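You operate a simulated robot arm through the tools that you are given. There is no shell and no other tool. Be economical: measure what you need, move in short steps, check, and stop when the job is done.

Carry out the task below with a simulated robot arm. There is one attempt and no reset: what you move stays moved.

Task
Aim the roller's blue pipe at the blocks and briefly run the coolant.
Fine: aim before it flows; open the orange knob, start the pump at the white switch, watch it run on the blocks for a second or more, then pump off and knob shut; spill nothing. Leave the other knobs, switches and parts there as they are.

The check looks at the end state, three seconds after you hand in, the way a careful person would. Anything else that was tipped, shoved, dropped, spilled or broken makes it a failure.

Robot
A 7-joint arm with a two-finger parallel gripper, fixed in place. Base frame: the origin is at the foot of the arm, x ahead of it, y to its left, z up. Units: m, degrees, N and s.
With the tool pointing down near the work surface it reaches from about 0.1 to 0.58 m from the base axis. Its first joint turns from -115.0 to 115.0 degrees. Payload 3.91 kg.
Tool frame: the origin (TCP) lies between the finger pads and is the grasp point; the fingertips stand 0.03 m ahead of it; z points along the fingers, y is the line along which they close. The gripper opens to 0.11 m. The fingers are 0.02 m wide and 0.01 m thick; the gripper's body (0.048 by 0.112 m) begins 0.055 m behind the TCP.
Orientation is that of the tool frame in the base frame, as a unit quaternion [x, y, z, w]. With the fingers straight down and closing along the base's y, the tool's x points along the base's -x, its y along +y and its z along -z.

Tools
- The arm moves only by the tool step_arm. Its arguments are lists of equal length, an entry for each row: "slide": the shift along the base's x, y, z in m, a list of three; "rotation": the turn, a rotation vector about the base's x, y, z in rad, a list of three. In form: {"slide": [[tx, ty, tz], ...], "rotation": [[wx, wy, wz], ...]}. A call has 1 to 10 rows; each row is the pose to reach, as a shift and turn from the pose commanded when the call began. "gripper" is the opening, from 0 (shut) to 1 (fully open), set as the call begins (left out, the last holds). A row lasts 0.2 s, in which the tool goes at most 0.05 m and 8.6 degrees; a call with a longer step from one row to the next is refused whole, and so is a gripper value outside its range. Where a pose cannot be reached the arm comes as near as it can. A force on the tool above 40 N (or 10 N above the force at the start of the call, whichever is more), or a blocked arm, ends the call early, and 0.2 s more pass. The fingers move at their own pace (about 0.108 m/s each) and stop on an object; they squeeze with about 42 N. The grip force told is the motor's: it shows also when the fingers shut on nothing. Time passes only in rows, and 0.2 s behind the last, so rows that repeat a pose let the fingers close. The reply holds the time, the measured pose of the TCP, the force on the tool along the base axes, the opening and the grip force, in the units named above and with some noise, with the torque about the TCP (base axes, N m) and any sound that the robot's microphone picked up, and new pictures: "views" is both (left out), scene, wrist or none.
- Cameras (640 x 400 px; columns grow to the right, rows downward): "scene" is fixed at [0.4033, -0.5193, 1.4799]; the picture's right is [1.00, 0.00, 0.00], its down [0.00, -0.16, -0.99] and it looks along [-0.00, 0.99, -0.16] (base axes); focal length 214 px, centre (320, 200). "wrist" rides on the gripper at [0.072, 0.017, -0.103] in the tool frame; the picture's right is [-0.23, 0.97, 0.00], its down [-0.76, -0.18, -0.62] and it looks along [-0.61, -0.14, 0.78] (tool axes); focal length 222 px, centre (320, 200). There is no depth. A picture from a camera that has moved, and an enlarged one, comes with that camera's place and axes in the base frame and with its lens. The place of the scene camera against the robot may be out by one fixed shift of up to 0.025 m in any direction.
- slide_trunk(by): slides the trunk up (or, below 0, down) by that many m; the arm rides with it, the base frame stays. It gives what a move gives, with no picture.
- zoom(camera, box): a new picture of the part [left, top, right, bottom] of that camera's present view, enlarged. It takes no simulated time.
- sign_off(): hands the job in; it is judged then, once.

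Go step by step. Nothing tells you positions but the pictures and the camera data: compare them with the known pose of the tool, close in by small moves and look again before you grip or let go. The budget is 120 turns and 200 pictures, counting those below and the enlarged ones. Unless the task says otherwise, let go and move clear before handing in, and close with one line.

The tools are called after "Emit:" as a command line: name --argument value ..., lists and objects as JSON in quotes. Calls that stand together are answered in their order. step_arm: Moves the arm, as the interface text tells. Its arguments: {"type":"object","properties":{"slide":{"type":"array","items":{"type":"array","items":{"type":"number"}}},"rotation":{"type":"array","items":{"type":"array","items":{"type":"number"}}},"gripper":{"type":"number"},"views":{"type":"string","enum":["both","scene","wrist","none"]}},"required":["slide","rotation"]} The other tools are called the same way: slide_trunk (by) slides the trunk up or down; zoom (camera, box) takes an enlarged picture of a part of a camera's view; sign_off () hands the job in.

At the start:

```text
time: 0.0
tcp_pos: [0.3259, 0.2284, 1.5285]
orientation: [0.0, 1.0, 0.0, 0.0]
ft_force: [-0.1, 0.3, 0.2]
torque: [-0.01, 0.02, -0.02]
gripper_width: 0.1099
gripper_force: 0.1
trunk travel left (down, up): [-0.825, 0.165]
```

scene: 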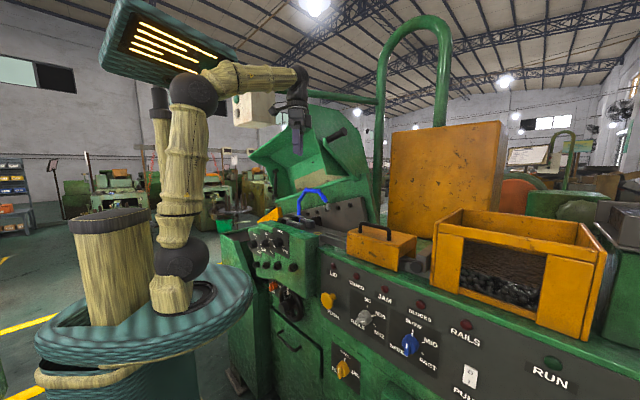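
wrist: 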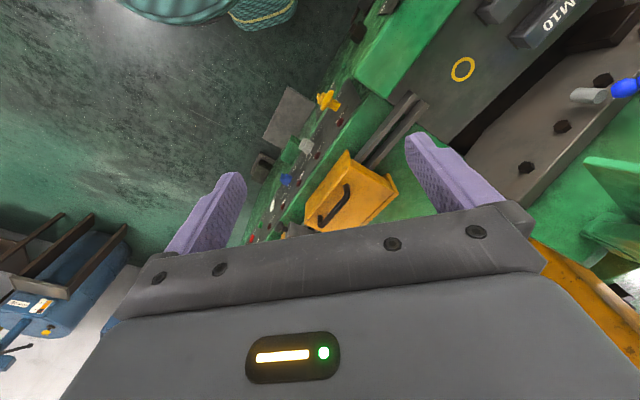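

I see a green thread-rolling machine with a control panel, a blue pipe arch above the die blocks, and several knobs. I'll look closer before moving.

Emit:
zoom --camera "scene" --box '[310, 250, 590, 400]'

Emit:
zoom --camera "scene" --box '[230, 150, 430, 280]'

Emit:
zoom --camera "wrist" --box '[240, 0, 640, 250]'

```text
2.29 times, centred on (450, 325) of scene
camera zoom: at [0.4033, -0.5193, 1.4799], right [1.0, 0.0, 0.0], down [0.0, -0.16, -0.99], along [0.0, 0.99, -0.16], focal length 490 px, centre (23, -86)
```

zoom: 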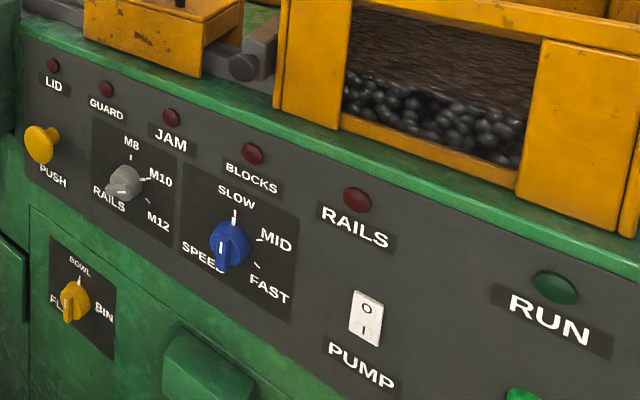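

```text
3.08 times, centred on (330, 215) of scene
camera zoom: at [0.4033, -0.5193, 1.4799], right [1.0, 0.0, 0.0], down [0.0, -0.16, -0.99], along [0.0, 0.99, -0.16], focal length 660 px, centre (289, 154)
```

zoom: 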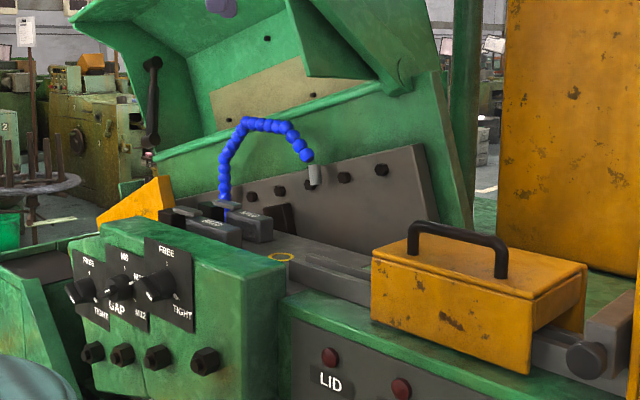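

```text
1.60 times, centred on (440, 125) of wrist
camera zoom: at [0.2539, 0.2461, 1.6326], right [0.23, 0.97, 0.0], down [0.76, -0.18, 0.62], along [0.61, -0.14, -0.78], focal length 355 px, centre (128, 320)
```

zoom: 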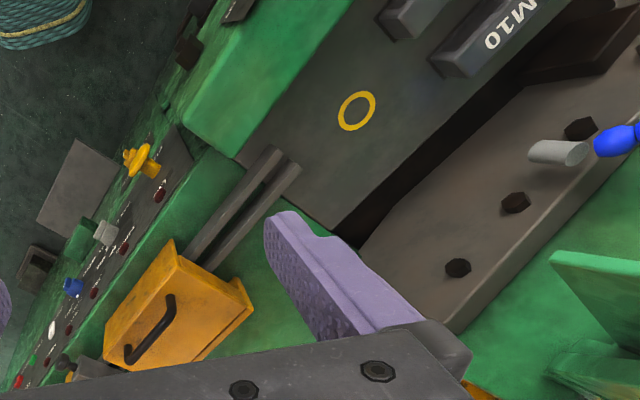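

The nozzle tip triangulates to about (0.454, 0.681, 1.228). I'll turn the tool about vertical so the wrist camera faces the pipe.

Emit:
step_arm --slide '[[0, 0, 0], [0, 0, 0], [0, 0, 0], [0, 0, 0], [0, 0, 0], [0, 0, 0], [0, 0, 0], [0, 0, 0], [0, 0, 0], [0, 0, 0]]' --rotation '[[0, 0, 0.14], [0, 0, 0.28], [0, 0, 0.42], [0, 0, 0.56], [0, 0, 0.7], [0, 0, 0.84], [0, 0, 0.98], [0, 0, 1.12], [0, 0, 1.26], [0, 0, 1.4]]'

```text
time: 2.2
tcp_pos: [0.3265, 0.2276, 1.5307]
orientation: [-0.646, 0.764, 0.0, -0.001]
ft_force: [-0.2, -0.5, 0.2]
torque: [0.0, -0.03, -0.02]
gripper_width: 0.1102
gripper_force: 0.0
trunk travel left (down, up): [-0.825, 0.165]
camera wrist: at [0.2979, 0.1603, 1.6327], right [-0.92, 0.39, 0.0], down [0.3, 0.72, 0.62], along [0.24, 0.57, -0.78], focal length 222 px, centre (320, 200)
```

scene: 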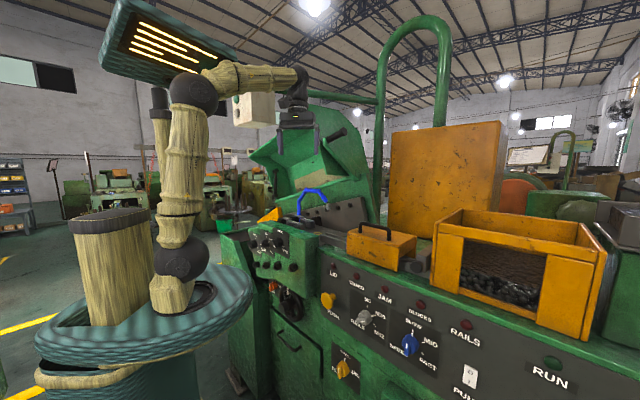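
wrist: 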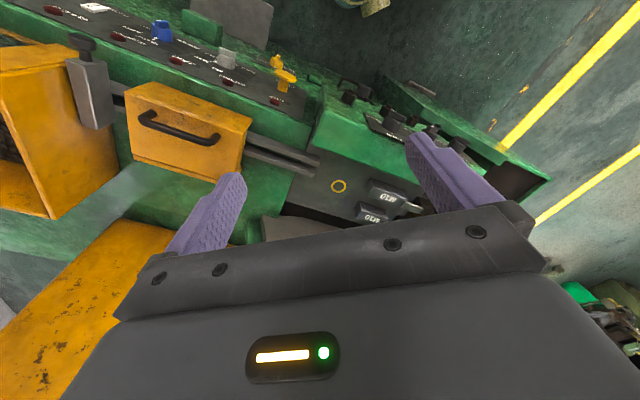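

The camera should ride on top when the tool is pitched forward, so I'll turn the other way.

Emit:
step_arm --slide '[[0, 0, 0], [0, 0, 0], [0, 0, 0], [0, 0, 0], [0, 0, 0], [0, 0, 0], [0, 0, 0], [0, 0, 0], [0, 0, 0], [0, 0, 0]]' --rotation '[[0, 0, -0.148], [0, 0, -0.296], [0, 0, -0.444], [0, 0, -0.592], [0, 0, -0.74], [0, 0, -0.888], [0, 0, -1.036], [0, 0, -1.184], [0, 0, -1.332], [0, 0, -1.48]]' --views "none"

Emit:
step_arm --slide '[[0, 0, 0], [0, 0, 0], [0, 0, 0], [0, 0, 0], [0, 0, 0], [0, 0, 0], [0, 0, 0], [0, 0, 0], [0, 0, 0], [0, 0, 0]]' --rotation '[[0, 0, -0.148], [0, 0, -0.296], [0, 0, -0.444], [0, 0, -0.592], [0, 0, -0.74], [0, 0, -0.888], [0, 0, -1.036], [0, 0, -1.184], [0, 0, -1.332], [0, 0, -1.48]]' --views "none"

Emit:
step_arm --slide '[[0, 0, 0], [0, 0, 0], [0, 0, 0], [0, 0, 0], [0, 0, 0], [0, 0, 0], [0, 0, 0]]' --rotation '[[0.14, 0, 0], [0.28, 0, 0], [0.42, 0, 0], [0.56, 0, 0], [0.7, 0, 0], [0.84, 0, 0], [0.98, 0, 0]]'

```text
time: 4.4
tcp_pos: [0.3259, 0.2293, 1.5309]
orientation: [0.042, 0.999, 0.0, 0.0]
ft_force: [0.1, -0.5, -0.5]
torque: [0.03, -0.01, 0.03]
gripper_width: 0.1099
gripper_force: 0.0
trunk travel left (down, up): [-0.825, 0.165]
```

```text
time: 6.6
tcp_pos: [0.3264, 0.2282, 1.53]
orientation: [0.704, 0.71, 0.0, 0.0]
ft_force: [0.1, -0.1, 1.0]
torque: [-0.01, -0.01, 0.01]
gripper_width: 0.1101
gripper_force: 0.0
trunk travel left (down, up): [-0.825, 0.165]
```

```text
time: 8.2
tcp_pos: [0.325, 0.2285, 1.5306]
orientation: [0.62, 0.627, 0.336, -0.331]
ft_force: [-0.2, 0.0, -0.9]
torque: [0.01, -0.02, -0.01]
gripper_width: 0.1099
gripper_force: 0.0
trunk travel left (down, up): [-0.825, 0.165]
camera wrist: at [0.3424, 0.1831, 1.6473], right [0.98, -0.12, -0.18], down [-0.17, -0.94, -0.29], along [-0.13, 0.31, -0.94], focal length 222 px, centre (320, 200)
```

scene: 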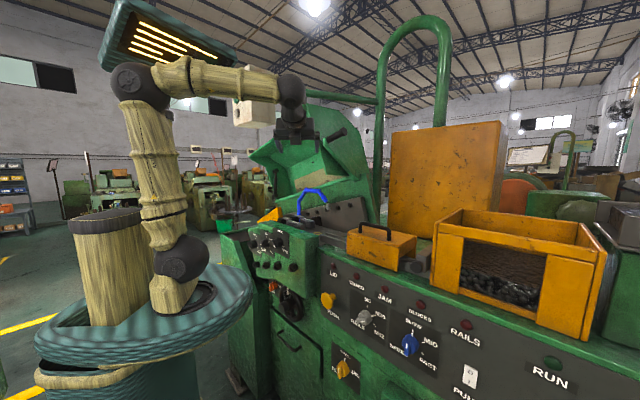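
wrist: 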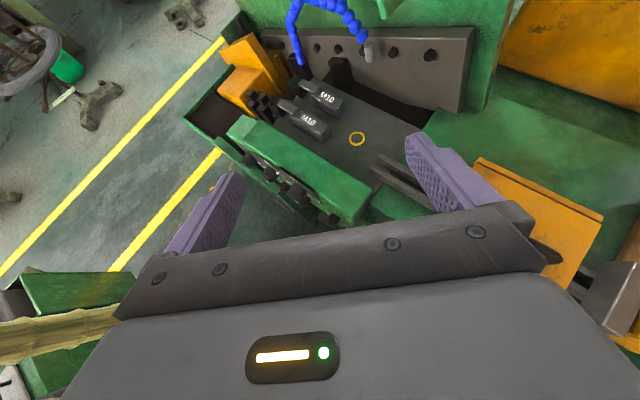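

Now the wrist camera sees the machine bed, the two M10 blocks and the blue pipe. I'll zoom in.

Emit:
zoom --camera "wrist" --box '[220, 0, 460, 150]'

```text
2.67 times, centred on (340, 75) of wrist
camera zoom: at [0.3424, 0.1831, 1.6473], right [0.98, -0.12, -0.18], down [-0.17, -0.94, -0.29], along [-0.13, 0.31, -0.94], focal length 592 px, centre (267, 533)
```

zoom: 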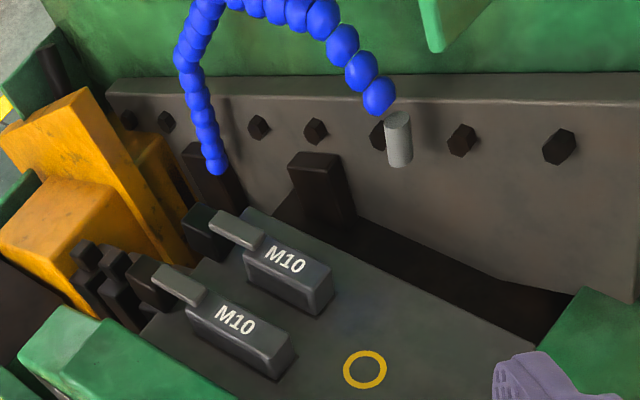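

Emit:
zoom --camera "scene" --box '[312, 330, 376, 400]'

Emit:
zoom --camera "scene" --box '[240, 225, 330, 295]'

Emit:
zoom --camera "scene" --box '[430, 330, 500, 400]'

```text
5.71 times, centred on (344, 365) of scene
camera zoom: at [0.4033, -0.5193, 1.4799], right [1.0, 0.0, 0.0], down [0.0, -0.16, -0.99], along [0.0, 0.99, -0.16], focal length 1226 px, centre (183, -743)
```

zoom: 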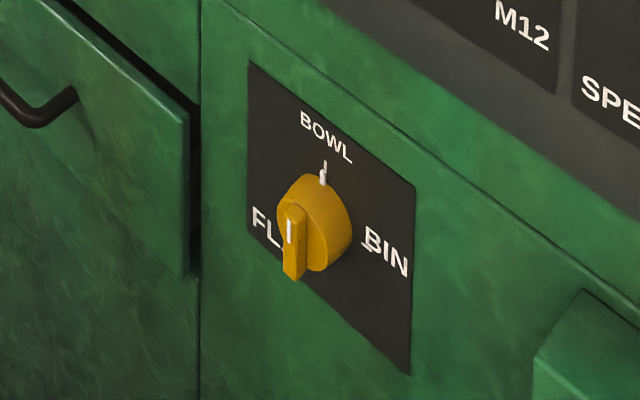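

```text
5.71 times, centred on (285, 260) of scene
camera zoom: at [0.4033, -0.5193, 1.4799], right [1.0, 0.0, 0.0], down [0.0, -0.16, -0.99], along [0.0, 0.99, -0.16], focal length 1226 px, centre (520, -143)
```

zoom: 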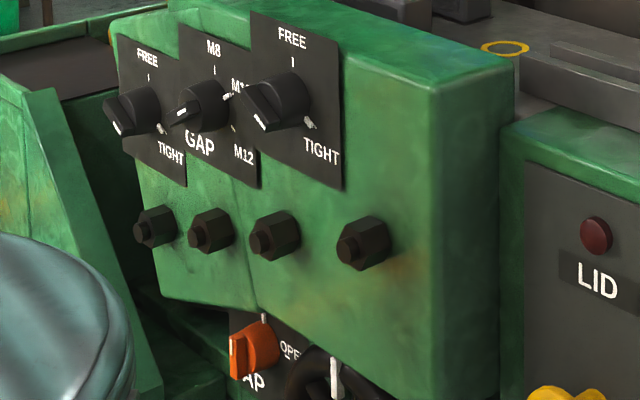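

```text
5.71 times, centred on (465, 365) of scene
camera zoom: at [0.4033, -0.5193, 1.4799], right [1.0, 0.0, 0.0], down [0.0, -0.16, -0.99], along [0.0, 0.99, -0.16], focal length 1226 px, centre (-509, -743)
```

zoom: 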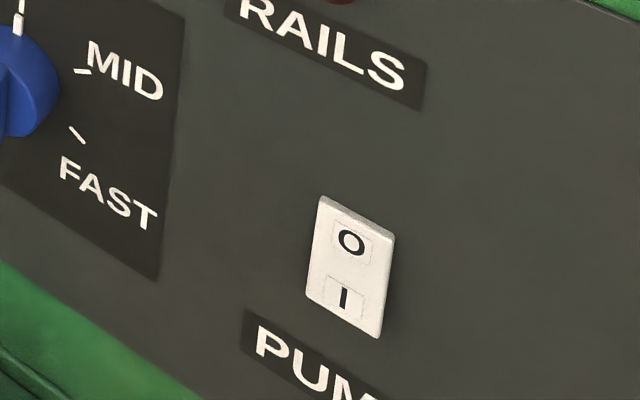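

The real tap is the orange knob labelled TAP under the gap box, beside a handwheel; the white PUMP switch is on the far right panel. First comes the pipe: it seems to need swinging about 45° around its base toward the blocks, so I'll close in for a better look.

Emit:
step_arm --slide '[[0.005, 0.03, -0.02], [0.01, 0.06, -0.04], [0.015, 0.09, -0.06], [0.02, 0.12, -0.08], [0.025, 0.15, -0.1], [0.03, 0.18, -0.11], [0.035, 0.21, -0.12], [0.04, 0.23, -0.13]]' --rotation '[[0, 0, -0.06], [0, 0, -0.12], [0, 0, -0.18], [0, 0, -0.25], [0, 0, -0.31], [0, 0, -0.37], [0, 0, -0.43], [0, 0, -0.5]]'

```text
time: 10.0
tcp_pos: [0.3657, 0.4608, 1.398]
orientation: [0.756, 0.455, 0.407, -0.238]
ft_force: [0.7, 0.4, 0.3]
torque: [-0.02, 0.01, 0.01]
gripper_width: 0.1099
gripper_force: 0.1
trunk travel left (down, up): [-0.825, 0.165]
camera wrist: at [0.3577, 0.4131, 1.516], right [0.8, -0.57, -0.18], down [-0.6, -0.75, -0.29], along [0.03, 0.34, -0.94], focal length 222 px, centre (320, 200)
```

scene: 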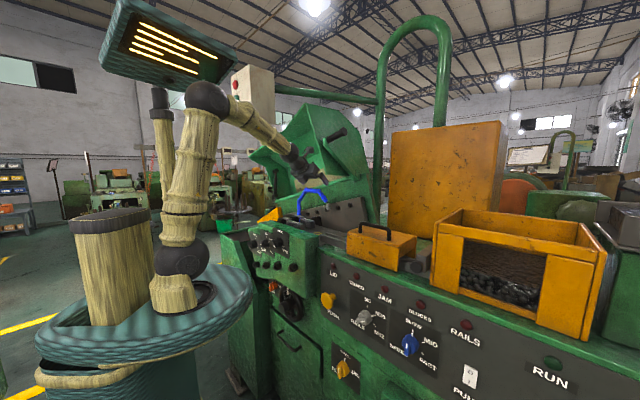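
wrist: 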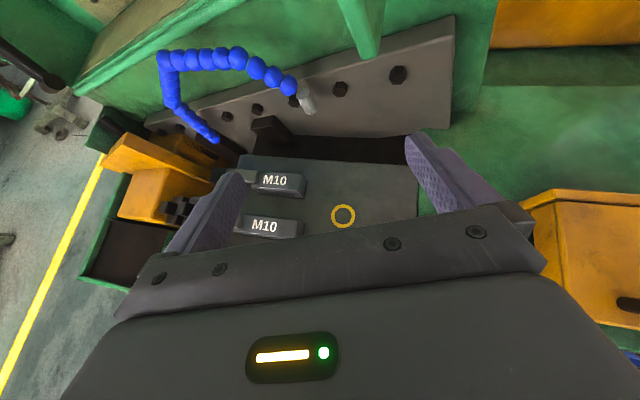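

The nozzle hangs vertically at about (0.448, 0.672, 1.23) over the trough behind the blocks. I'll move to a pregrasp 0.1 m short of it along the tool axis.

Emit:
step_arm --slide '[[0.01, 0.035, -0.027], [0.02, 0.07, -0.054], [0.03, 0.105, -0.08], [0.041, 0.135, -0.107]]' --rotation '[[0, 0, 0], [0, 0, 0], [0, 0, 0], [0, 0, 0]]' --gripper 0.65

```text
time: 11.0
tcp_pos: [0.4087, 0.596, 1.2919]
orientation: [0.756, 0.455, 0.406, -0.237]
ft_force: [-0.2, 0.0, 0.7]
torque: [0.01, 0.01, 0.0]
gripper_width: 0.0716
gripper_force: 0.1
trunk travel left (down, up): [-0.825, 0.165]
camera wrist: at [0.401, 0.5485, 1.4091], right [0.8, -0.57, -0.18], down [-0.6, -0.75, -0.29], along [0.03, 0.34, -0.94], focal length 222 px, centre (320, 200)
```

scene: 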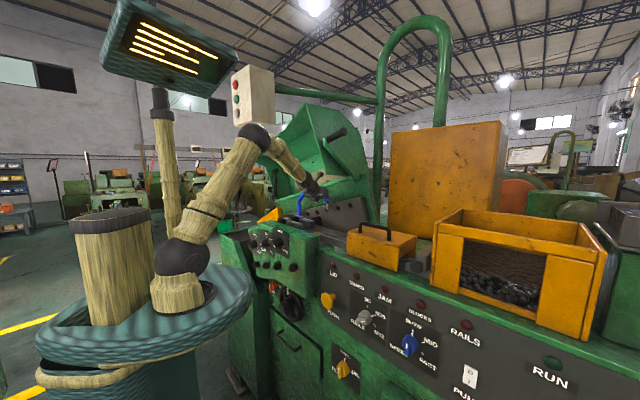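
wrist: 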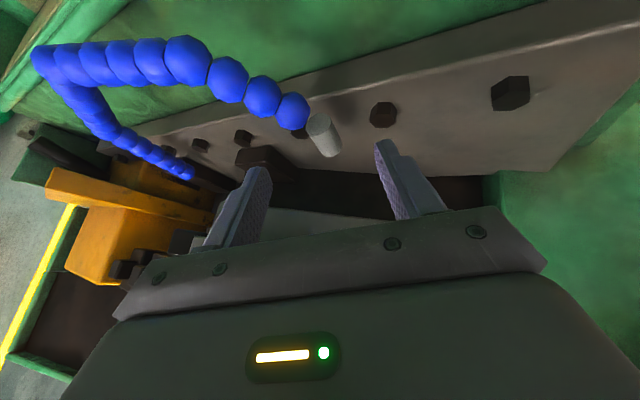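

The nozzle is nearly on the tool axis, about 0.064 m ahead. I'll advance halfway and check.

Emit:
step_arm --slide '[[0.007, 0.011, -0.009], [0.015, 0.022, -0.017]]' --rotation '[[0, 0, 0], [0, 0, 0]]' --views "wrist"

```text
time: 11.6
tcp_pos: [0.4208, 0.6158, 1.2765]
orientation: [0.756, 0.454, 0.407, -0.237]
ft_force: [-0.3, -0.3, -0.3]
torque: [0.0, -0.02, -0.01]
gripper_width: 0.0713
gripper_force: 0.2
trunk travel left (down, up): [-0.825, 0.165]
camera wrist: at [0.4144, 0.569, 1.3935], right [0.8, -0.57, -0.18], down [-0.6, -0.75, -0.29], along [0.03, 0.34, -0.94], focal length 222 px, centre (320, 200)
```

wrist: 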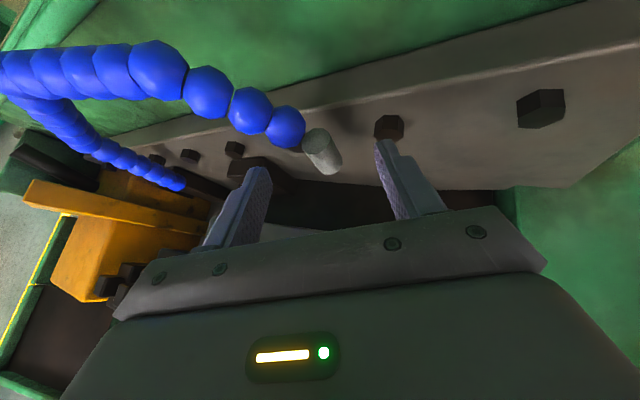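

Emit:
step_arm --slide '[[0.006, 0.011, -0.01], [0.012, 0.022, -0.02]]' --rotation '[[0, 0, 0], [0, 0, 0]]' --views "wrist"

```text
time: 12.2
tcp_pos: [0.4335, 0.6392, 1.2554]
orientation: [0.756, 0.455, 0.406, -0.239]
ft_force: [0.5, 0.0, 0.0]
torque: [0.04, -0.01, -0.03]
gripper_width: 0.0716
gripper_force: 0.1
trunk travel left (down, up): [-0.825, 0.165]
camera wrist: at [0.4267, 0.5917, 1.3725], right [0.8, -0.57, -0.18], down [-0.6, -0.75, -0.29], along [0.03, 0.34, -0.94], focal length 222 px, centre (320, 200)
```

wrist: 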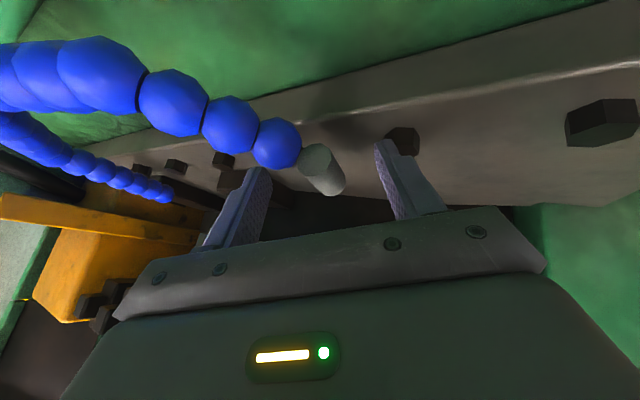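

Emit:
step_arm --slide '[[0.006, 0.005, -0.004], [0.006, 0.005, -0.004]]' --rotation '[[0, 0, 0], [0, 0, 0]]' --views "none"

Emit:
step_arm --slide '[[0, 0, 0], [0, 0, 0], [0, 0, 0]]' --rotation '[[0, 0, 0], [0, 0, 0], [0, 0, 0]]' --gripper 0.1 --views "both"

```text
time: 12.8
tcp_pos: [0.4403, 0.6416, 1.2512]
orientation: [0.756, 0.455, 0.406, -0.238]
ft_force: [-0.3, -0.5, 0.8]
torque: [0.02, 0.0, -0.02]
gripper_width: 0.0715
gripper_force: 0.0
trunk travel left (down, up): [-0.825, 0.165]
```

```text
time: 13.8
tcp_pos: [0.4379, 0.6418, 1.2438]
orientation: [0.759, 0.457, 0.399, -0.236]
ft_force: [-1.7, -0.2, -2.4]
torque: [-0.03, 0.01, 0.03]
gripper_width: 0.0121
gripper_force: 0.8
trunk travel left (down, up): [-0.825, 0.165]
stopped in row 3: the force on the tool passed its limit at 56 N (the readings are from after the stop); the commanded pose is now the measured one
camera wrist: at [0.4319, 0.5966, 1.3604], right [0.8, -0.57, -0.18], down [-0.6, -0.75, -0.27], along [0.02, 0.33, -0.95], focal length 222 px, centre (320, 200)
```

scene: 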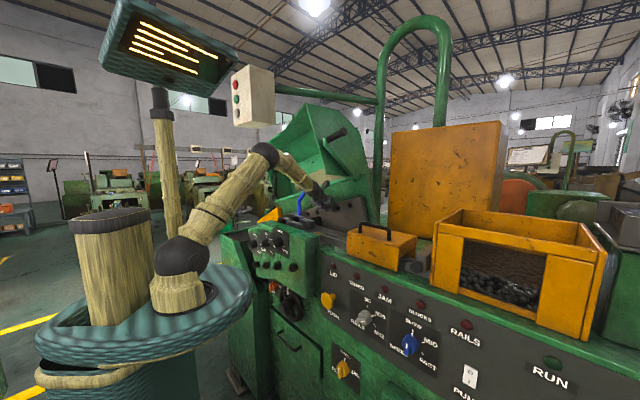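
wrist: 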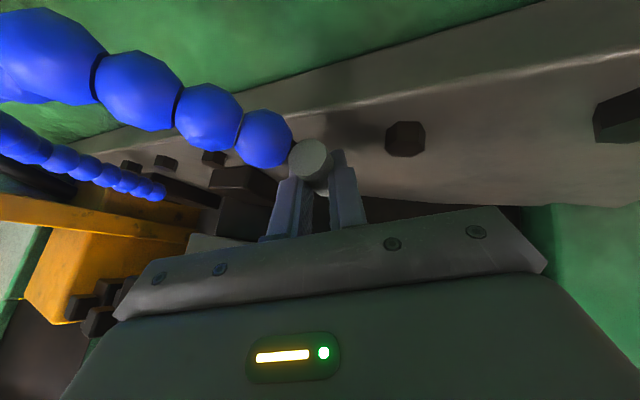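

Emit:
zoom --camera "wrist" --box '[220, 90, 420, 215]'

Emit:
zoom --camera "scene" --box '[270, 160, 370, 230]'

```text
3.20 times, centred on (320, 152) of wrist
camera zoom: at [0.4319, 0.5966, 1.3604], right [0.8, -0.57, -0.18], down [-0.6, -0.75, -0.27], along [0.02, 0.33, -0.95], focal length 711 px, centre (320, 352)
```

zoom: 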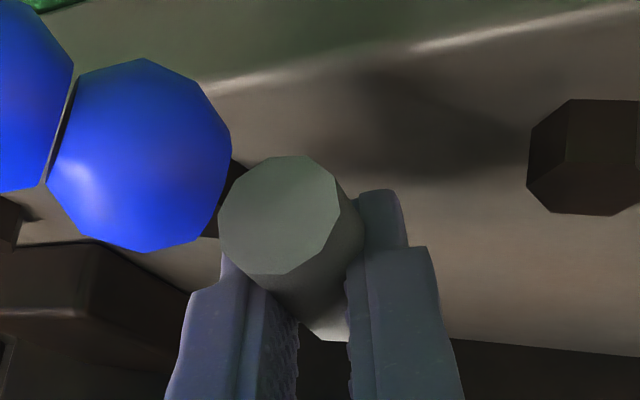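

```text
5.71 times, centred on (320, 195) of scene
camera zoom: at [0.4033, -0.5193, 1.4799], right [1.0, 0.0, 0.0], down [0.0, -0.16, -0.99], along [0.0, 0.99, -0.16], focal length 1226 px, centre (320, 229)
```

zoom: 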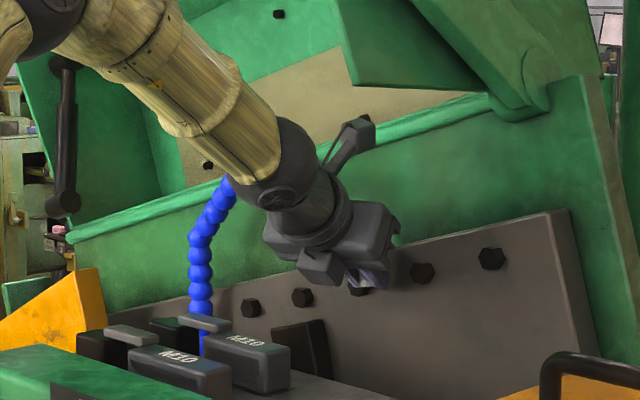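

The fingers sit on the tapered lower nozzle after slipping off the last ball; the nozzle itself looks undisturbed. I'll squeeze fully here and check that it holds.

Emit:
step_arm --slide '[[0, 0, 0], [0, 0, 0]]' --rotation '[[0, 0, 0], [0, 0, 0]]' --gripper 0.0 --views "wrist"

```text
time: 14.4
tcp_pos: [0.4367, 0.6426, 1.2425]
orientation: [0.76, 0.457, 0.398, -0.235]
ft_force: [-6.7, -1.3, -8.4]
torque: [-0.03, -0.02, 0.04]
gripper_width: 0.0001
gripper_force: 37.8
trunk travel left (down, up): [-0.825, 0.165]
camera wrist: at [0.4302, 0.5973, 1.3594], right [0.8, -0.57, -0.18], down [-0.6, -0.75, -0.27], along [0.02, 0.32, -0.95], focal length 222 px, centre (320, 200)
```

wrist: 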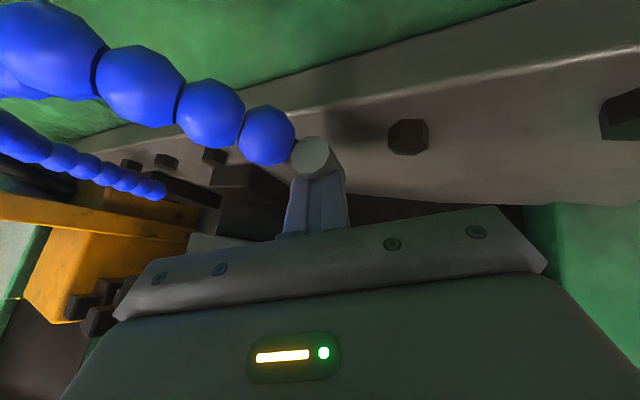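

The fingers closed fully beneath the nozzle, so no hold there. I'll open, back off, and roll the gripper 90° to grip the horizontal part of the arch instead.

Emit:
step_arm --slide '[[-0.002, -0.004, -0.002], [-0.017, -0.03, 0.017], [-0.033, -0.06, 0.04], [-0.05, -0.09, 0.07], [-0.065, -0.12, 0.1]]' --rotation '[[0, 0, 0], [0, 0, 0], [0, 0, 0], [0, 0, 0], [0, 0, 0]]' --views "none"

Emit:
step_arm --slide '[[0, 0, 0], [0, 0, 0], [0, 0, 0], [0, 0, 0], [0, 0, 0], [0, 0, 0], [0, 0, 0], [0, 0, 0], [0, 0, 0], [0, 0, 0]]' --rotation '[[-0.0585, -0.107, 0.0793], [-0.117, -0.215, 0.1586], [-0.1755, -0.322, 0.2379], [-0.234, -0.43, 0.317], [-0.2925, -0.537, 0.3965], [-0.351, -0.645, 0.4758], [-0.41, -0.752, 0.555], [-0.468, -0.859, 0.634], [-0.527, -0.967, 0.714], [-0.585, -1.074, 0.793]]' --gripper 0.6

```text
time: 15.6
tcp_pos: [0.3709, 0.5201, 1.346]
orientation: [0.758, 0.458, 0.399, -0.237]
ft_force: [-0.2, -0.4, 0.6]
torque: [-0.02, -0.01, 0.05]
gripper_width: 0.0
gripper_force: 38.1
trunk travel left (down, up): [-0.825, 0.165]
```

```text
time: 17.8
tcp_pos: [0.3724, 0.5222, 1.3426]
orientation: [0.267, 0.839, 0.462, 0.106]
ft_force: [1.0, -0.5, -0.6]
torque: [-0.01, -0.03, -0.02]
gripper_width: 0.0661
gripper_force: 0.1
trunk travel left (down, up): [-0.825, 0.165]
camera wrist: at [0.2741, 0.4948, 1.4179], right [0.53, 0.29, 0.8], down [0.31, -0.94, 0.14], along [0.79, 0.17, -0.59], focal length 222 px, centre (320, 200)
```

scene: 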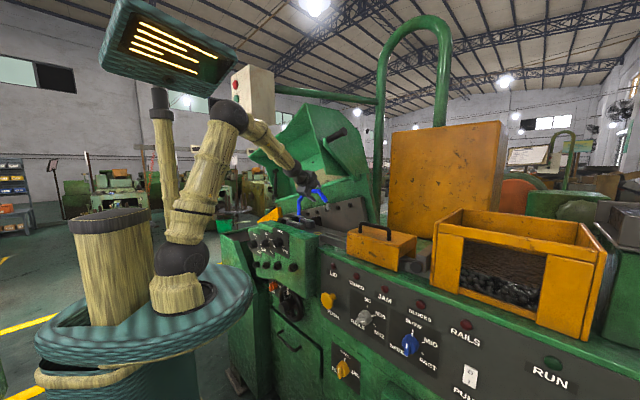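
wrist: 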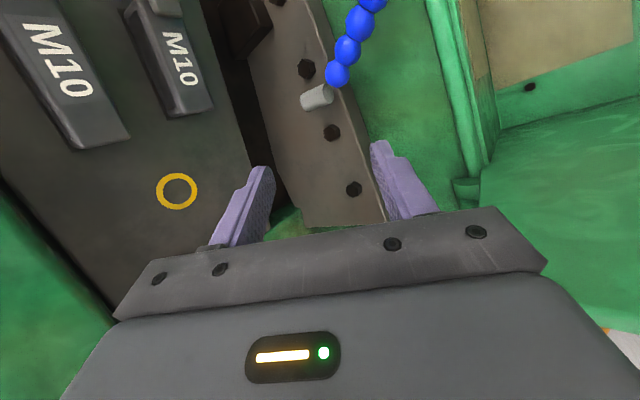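

The arch's top section near (0.382, 0.692, 1.33) looks like a good grip. I'll go to a pregrasp 0.1 m short of it.

Emit:
step_arm --slide '[[-0.01, 0.03, 0.014], [-0.02, 0.06, 0.028], [-0.032, 0.096, 0.044]]' --rotation '[[0, 0, 0], [0, 0, 0], [0, 0, 0]]'

Emit:
zoom --camera "scene" --box '[270, 150, 370, 230]'

```text
time: 18.6
tcp_pos: [0.3387, 0.6216, 1.3865]
orientation: [0.268, 0.839, 0.461, 0.107]
ft_force: [0.0, 1.0, 0.2]
torque: [0.02, -0.02, -0.02]
gripper_width: 0.0661
gripper_force: 0.0
trunk travel left (down, up): [-0.825, 0.165]
camera wrist: at [0.2411, 0.5947, 1.4624], right [0.53, 0.3, 0.79], down [0.31, -0.94, 0.14], along [0.79, 0.17, -0.59], focal length 222 px, centre (320, 200)
```

scene: 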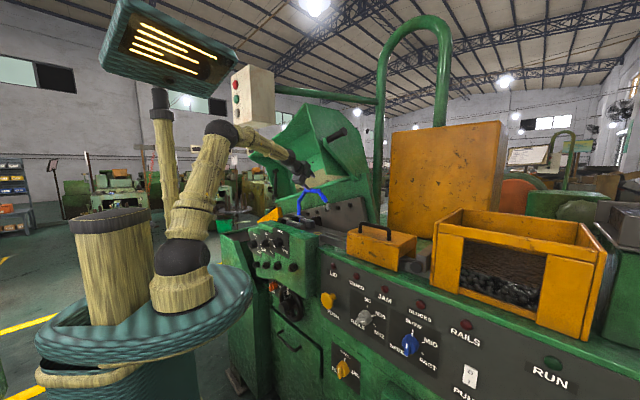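
wrist: 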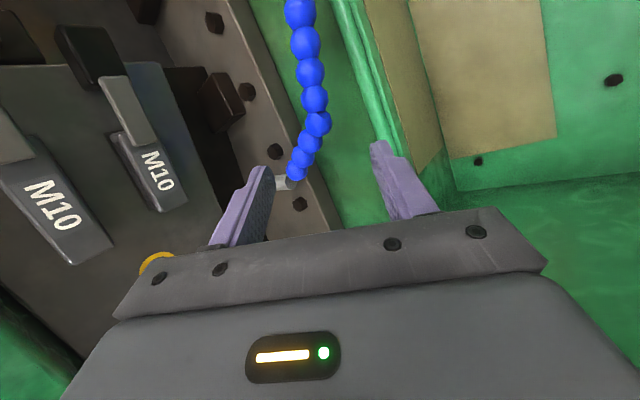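

```text
5.00 times, centred on (320, 190) of scene
camera zoom: at [0.4033, -0.5193, 1.4799], right [1.0, 0.0, 0.0], down [0.0, -0.16, -0.99], along [0.0, 0.99, -0.16], focal length 1072 px, centre (320, 250)
```

zoom: 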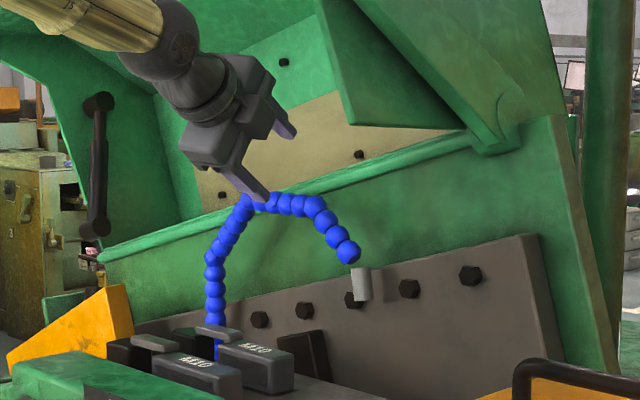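

Emit:
step_arm --slide '[[0.014, 0.026, -0.019], [0.027, 0.052, -0.038]]' --rotation '[[0, 0, 0], [0, 0, 0]]'

Emit:
zoom --camera "scene" --box '[270, 150, 370, 230]'

```text
time: 19.2
tcp_pos: [0.3683, 0.672, 1.3491]
orientation: [0.268, 0.839, 0.461, 0.106]
ft_force: [0.1, -0.3, 0.3]
torque: [0.0, 0.02, -0.01]
gripper_width: 0.066
gripper_force: 0.0
trunk travel left (down, up): [-0.825, 0.165]
camera wrist: at [0.2702, 0.6439, 1.4249], right [0.53, 0.29, 0.79], down [0.31, -0.94, 0.14], along [0.79, 0.17, -0.59], focal length 222 px, centre (320, 200)
```

scene: 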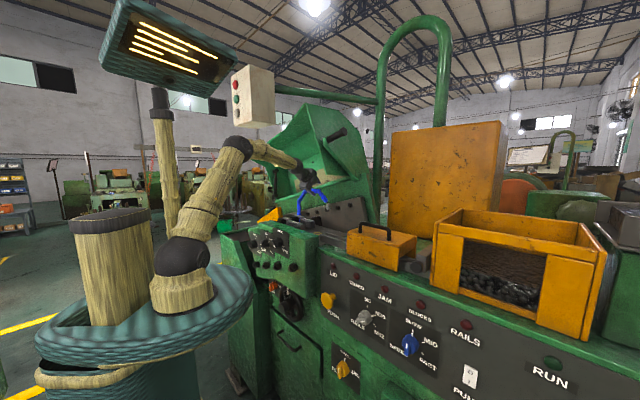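
wrist: 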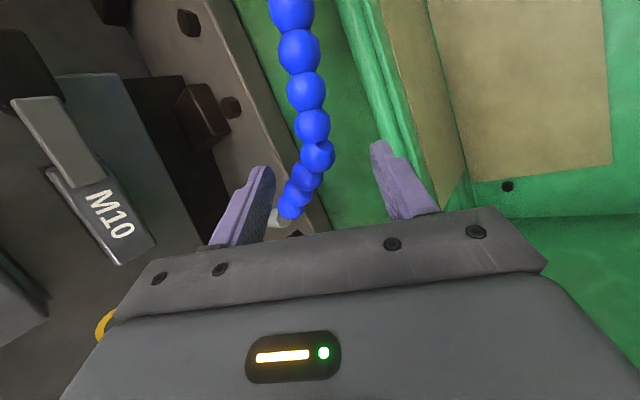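

```text
5.00 times, centred on (320, 190) of scene
camera zoom: at [0.4033, -0.5193, 1.4799], right [1.0, 0.0, 0.0], down [0.0, -0.16, -0.99], along [0.0, 0.99, -0.16], focal length 1072 px, centre (320, 250)
```

zoom: 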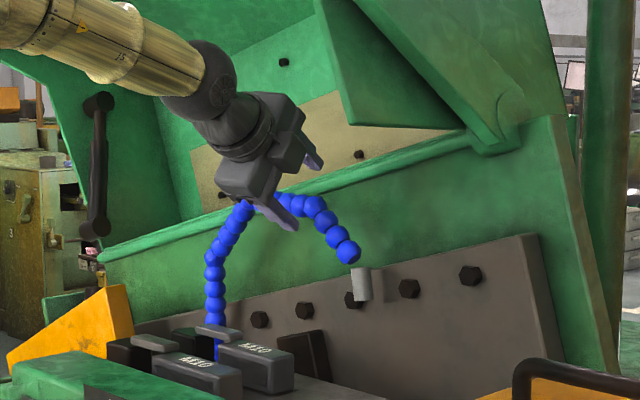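

Emit:
step_arm --slide '[[0.006, 0.019, -0.013], [0.013, 0.037, -0.025]]' --rotation '[[0, 0, 0], [0, 0, 0]]'

Emit:
zoom --camera "scene" --box '[270, 150, 370, 230]'

```text
time: 19.8
tcp_pos: [0.381, 0.7071, 1.3243]
orientation: [0.268, 0.839, 0.462, 0.106]
ft_force: [0.8, 0.5, 0.1]
torque: [-0.01, 0.0, -0.02]
gripper_width: 0.0657
gripper_force: 0.1
trunk travel left (down, up): [-0.825, 0.165]
camera wrist: at [0.2822, 0.6808, 1.3993], right [0.53, 0.29, 0.79], down [0.31, -0.94, 0.14], along [0.79, 0.17, -0.59], focal length 222 px, centre (320, 200)
```

scene: 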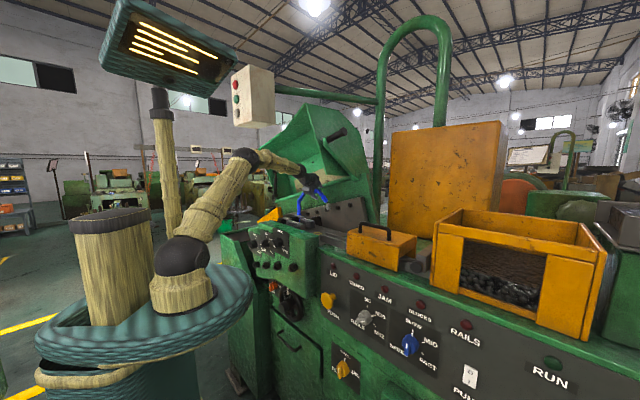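
wrist: 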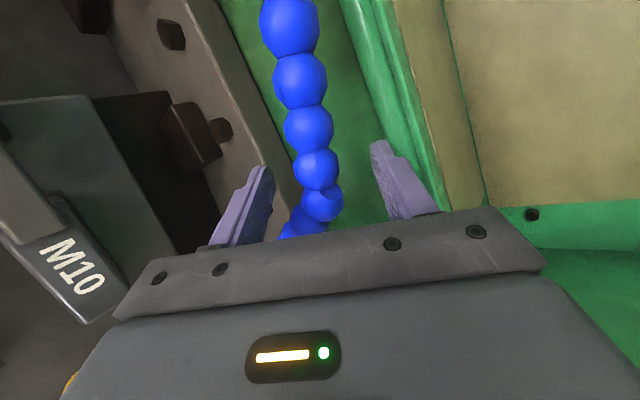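

```text
5.00 times, centred on (320, 190) of scene
camera zoom: at [0.4033, -0.5193, 1.4799], right [1.0, 0.0, 0.0], down [0.0, -0.16, -0.99], along [0.0, 0.99, -0.16], focal length 1072 px, centre (320, 250)
```

zoom: 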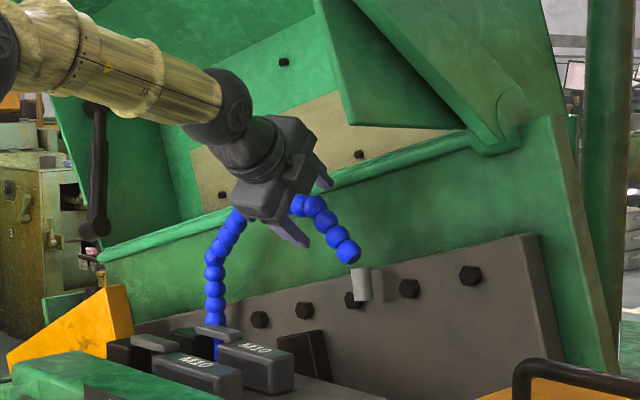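

The pipe sits centered between the fingers; closing on it now.

Emit:
step_arm --slide '[[0, 0, 0], [0, 0, 0]]' --rotation '[[0, 0, 0], [0, 0, 0]]' --gripper 0.3 --views "none"

Emit:
step_arm --slide '[[0, 0, 0]]' --rotation '[[0, 0, 0]]' --gripper 0.18 --views "wrist"

```text
time: 20.4
tcp_pos: [0.381, 0.706, 1.3251]
orientation: [0.268, 0.839, 0.462, 0.107]
ft_force: [1.0, 0.8, -0.3]
torque: [-0.02, -0.03, 0.04]
gripper_width: 0.0331
gripper_force: 0.1
trunk travel left (down, up): [-0.825, 0.165]
```

```text
time: 20.8
tcp_pos: [0.3808, 0.7055, 1.3231]
orientation: [0.27, 0.839, 0.461, 0.105]
ft_force: [-2.7, -3.9, -4.8]
torque: [0.63, 0.71, -0.58]
gripper_width: 0.0258
gripper_force: 44.7
trunk travel left (down, up): [-0.825, 0.165]
camera wrist: at [0.2816, 0.6801, 1.399], right [0.53, 0.29, 0.79], down [0.31, -0.94, 0.14], along [0.79, 0.17, -0.59], focal length 222 px, centre (320, 200)
```

wrist: 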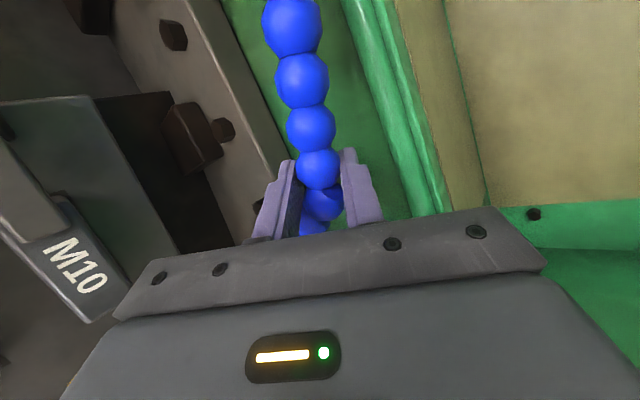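

It is held firmly. I'll swing the first 10° about the estimated pivot at (0.271, 0.79) and watch the forces.

Emit:
step_arm --slide '[[-0.0038, -0.0045, 0], [-0.0077, -0.0093, 0], [-0.012, -0.0136, 0], [-0.0163, -0.0178, 0]]' --rotation '[[0, 0, -0.044], [0, 0, -0.087], [0, 0, -0.131], [0, 0, -0.175]]'

Emit:
zoom --camera "scene" --box '[270, 150, 370, 230]'

```text
time: 21.8
tcp_pos: [0.361, 0.6921, 1.3232]
orientation: [0.339, 0.812, 0.451, 0.146]
ft_force: [-9.5, 12.7, -1.3]
torque: [1.32, 0.58, 0.04]
gripper_width: 0.0248
gripper_force: 44.9
trunk travel left (down, up): [-0.825, 0.165]
camera wrist: at [0.2589, 0.6827, 1.3989], right [0.57, 0.2, 0.8], down [0.14, -0.98, 0.14], along [0.81, 0.03, -0.59], focal length 222 px, centre (320, 200)
```

scene: 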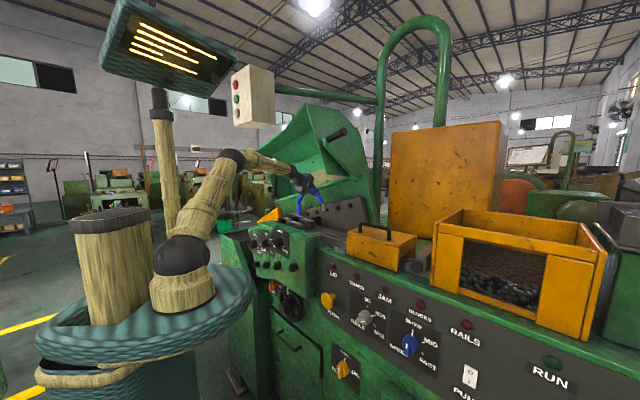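
wrist: 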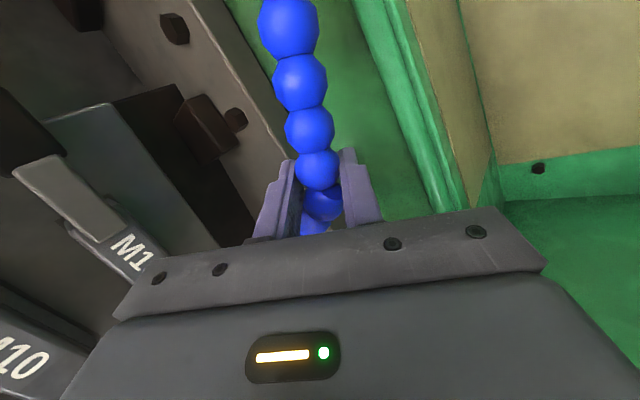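

```text
5.00 times, centred on (320, 190) of scene
camera zoom: at [0.4033, -0.5193, 1.4799], right [1.0, 0.0, 0.0], down [0.0, -0.16, -0.99], along [0.0, 0.99, -0.16], focal length 1072 px, centre (320, 250)
```

zoom: 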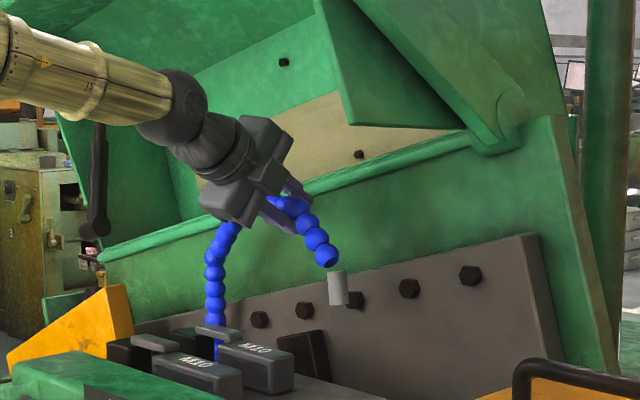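

The whole pipe swivels with the grip. The forces say the pivot is slightly farther than assumed, so I'll correct the arc and continue another 16°.

Emit:
step_arm --slide '[[-0.0105, -0.0022, 0], [-0.0193, -0.006, 0], [-0.0277, -0.01, 0], [-0.0364, -0.0136, 0]]' --rotation '[[0, 0, -0.07], [0, 0, -0.14], [0, 0, -0.209], [0, 0, -0.279]]'

Emit:
zoom --camera "scene" --box '[270, 150, 370, 230]'

```text
time: 22.8
tcp_pos: [0.3263, 0.6752, 1.3249]
orientation: [0.45, 0.757, 0.426, 0.209]
ft_force: [-4.4, 0.4, -0.5]
torque: [0.82, 0.09, 0.37]
gripper_width: 0.0236
gripper_force: 45.0
trunk travel left (down, up): [-0.825, 0.165]
camera wrist: at [0.2265, 0.6946, 1.3993], right [0.6, 0.03, 0.8], down [-0.14, -0.98, 0.14], along [0.78, -0.2, -0.59], focal length 222 px, centre (320, 200)
```

scene: 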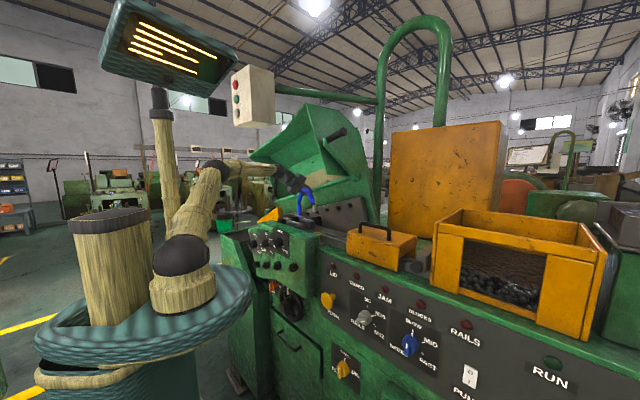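
wrist: 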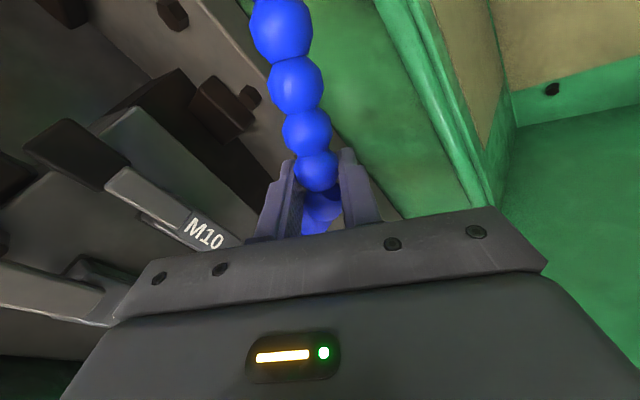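

```text
5.00 times, centred on (320, 190) of scene
camera zoom: at [0.4033, -0.5193, 1.4799], right [1.0, 0.0, 0.0], down [0.0, -0.16, -0.99], along [0.0, 0.99, -0.16], focal length 1072 px, centre (320, 250)
```

zoom: 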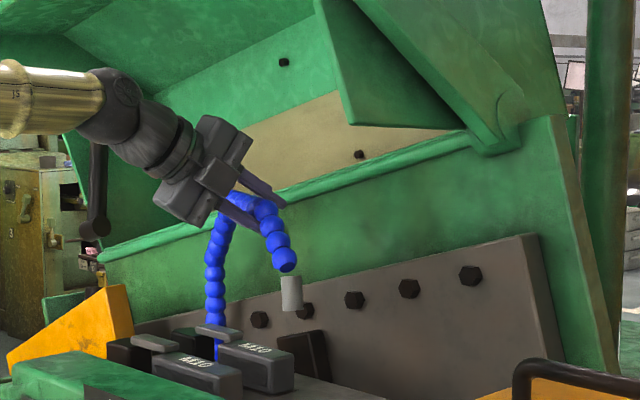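

The nozzle is now near (0.353, 0.593), at the edge of the rear block. About 10° more should center it over the gap between the two blocks.

Emit:
step_arm --slide '[[-0.0056, -0.0017, 0], [-0.0111, -0.0033, 0], [-0.0168, -0.0045, 0], [-0.0224, -0.0057, 0]]' --rotation '[[0, 0, -0.044], [0, 0, -0.087], [0, 0, -0.131], [0, 0, -0.175]]'

Emit:
zoom --camera "scene" --box '[270, 150, 370, 230]'

```text
time: 23.8
tcp_pos: [0.3042, 0.6695, 1.3249]
orientation: [0.514, 0.714, 0.406, 0.246]
ft_force: [-5.5, -10.0, -1.3]
torque: [-0.16, 0.01, 1.22]
gripper_width: 0.0237
gripper_force: 45.0
trunk travel left (down, up): [-0.825, 0.165]
camera wrist: at [0.2085, 0.7049, 1.3995], right [0.6, -0.08, 0.8], down [-0.31, -0.94, 0.14], along [0.74, -0.33, -0.59], focal length 222 px, centre (320, 200)
```

scene: 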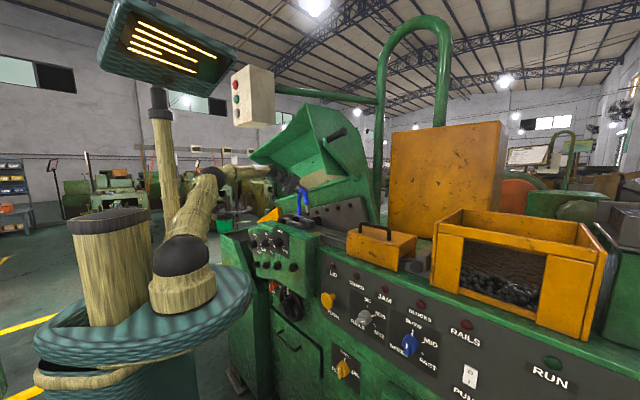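
wrist: 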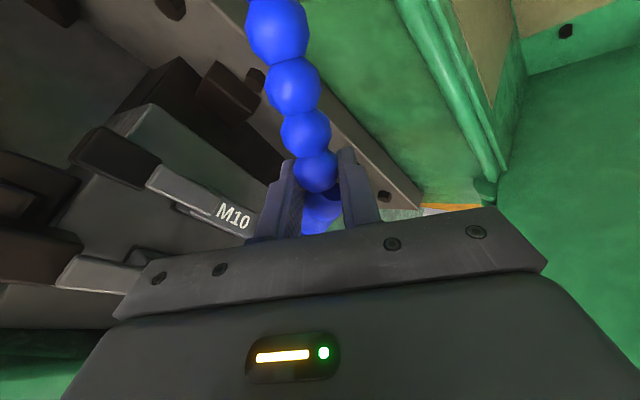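

```text
5.00 times, centred on (320, 190) of scene
camera zoom: at [0.4033, -0.5193, 1.4799], right [1.0, 0.0, 0.0], down [0.0, -0.16, -0.99], along [0.0, 0.99, -0.16], focal length 1072 px, centre (320, 250)
```

zoom: 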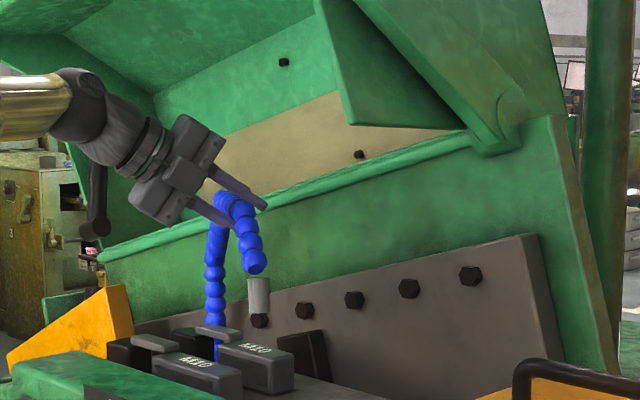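

The nozzle should now be at about (0.316, 0.584), between the blocks. I'll let go, back off, and look from above.

Emit:
step_arm --slide '[[0, 0, 0], [0, 0, 0]]' --rotation '[[0, 0, 0], [0, 0, 0]]' --gripper 0.6 --views "wrist"

Emit:
step_arm --slide '[[-0.023, -0.01, 0.0165], [-0.046, -0.02, 0.033], [-0.069, -0.03, 0.05], [-0.075, -0.06, 0.07], [-0.075, -0.1, 0.09], [-0.07, -0.14, 0.11], [-0.06, -0.18, 0.12]]' --rotation '[[0, 0, 0], [0, 0, 0], [0, 0, 0], [0, 0, 0], [0, 0, 0], [0, 0, 0], [0, 0, 0]]'

```text
time: 24.4
tcp_pos: [0.3055, 0.6698, 1.3227]
orientation: [0.515, 0.715, 0.406, 0.243]
ft_force: [0.0, 0.3, 0.8]
torque: [0.01, 0.0, 0.02]
gripper_width: 0.0661
gripper_force: 0.0
trunk travel left (down, up): [-0.825, 0.165]
camera wrist: at [0.2096, 0.707, 1.3986], right [0.6, -0.08, 0.79], down [-0.31, -0.94, 0.14], along [0.74, -0.33, -0.59], focal length 222 px, centre (320, 200)
```

wrist: 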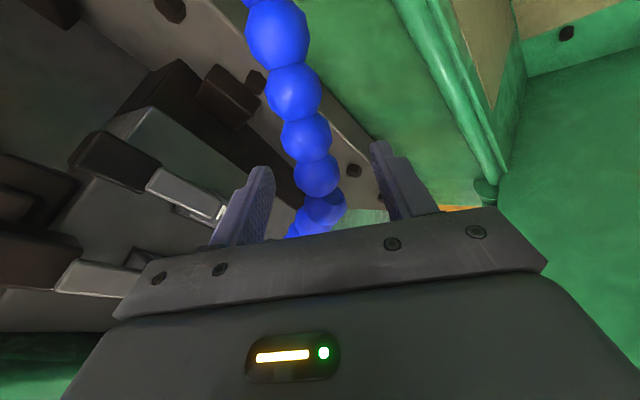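

```text
time: 25.9
tcp_pos: [0.2557, 0.5496, 1.3702]
orientation: [0.482, 0.734, 0.352, 0.324]
ft_force: [0.3, -0.1, 0.5]
torque: [0.01, -0.01, 0.01]
gripper_width: 0.0661
gripper_force: 0.1
out of reach, approached as far as the arm can: row 5, 6, 7
trunk travel left (down, up): [-0.825, 0.165]
stopped in row 7: the arm was blocked; the commanded pose is now the measured one
camera wrist: at [0.1554, 0.6012, 1.429], right [0.54, 0.07, 0.84], down [-0.34, -0.89, 0.29], along [0.77, -0.45, -0.46], focal length 222 px, centre (320, 200)
```

scene: 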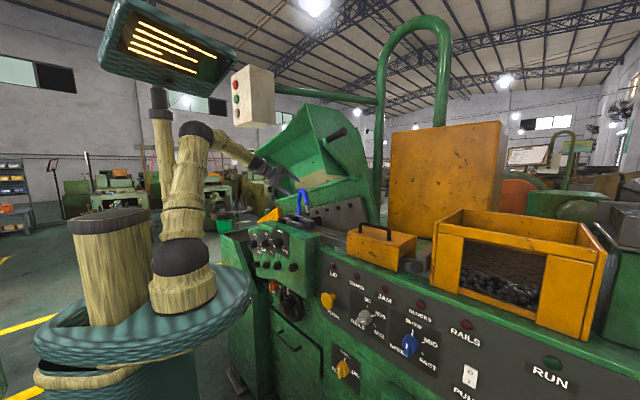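
wrist: 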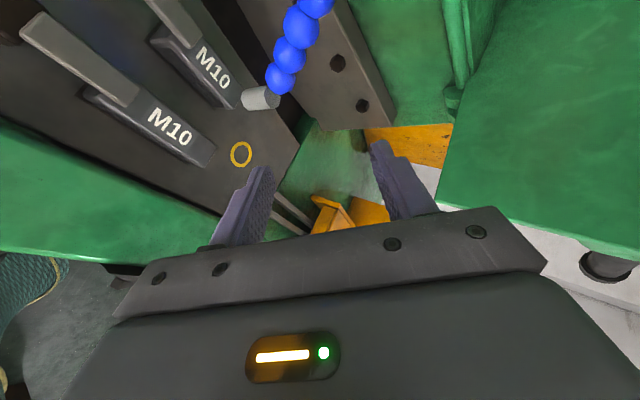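

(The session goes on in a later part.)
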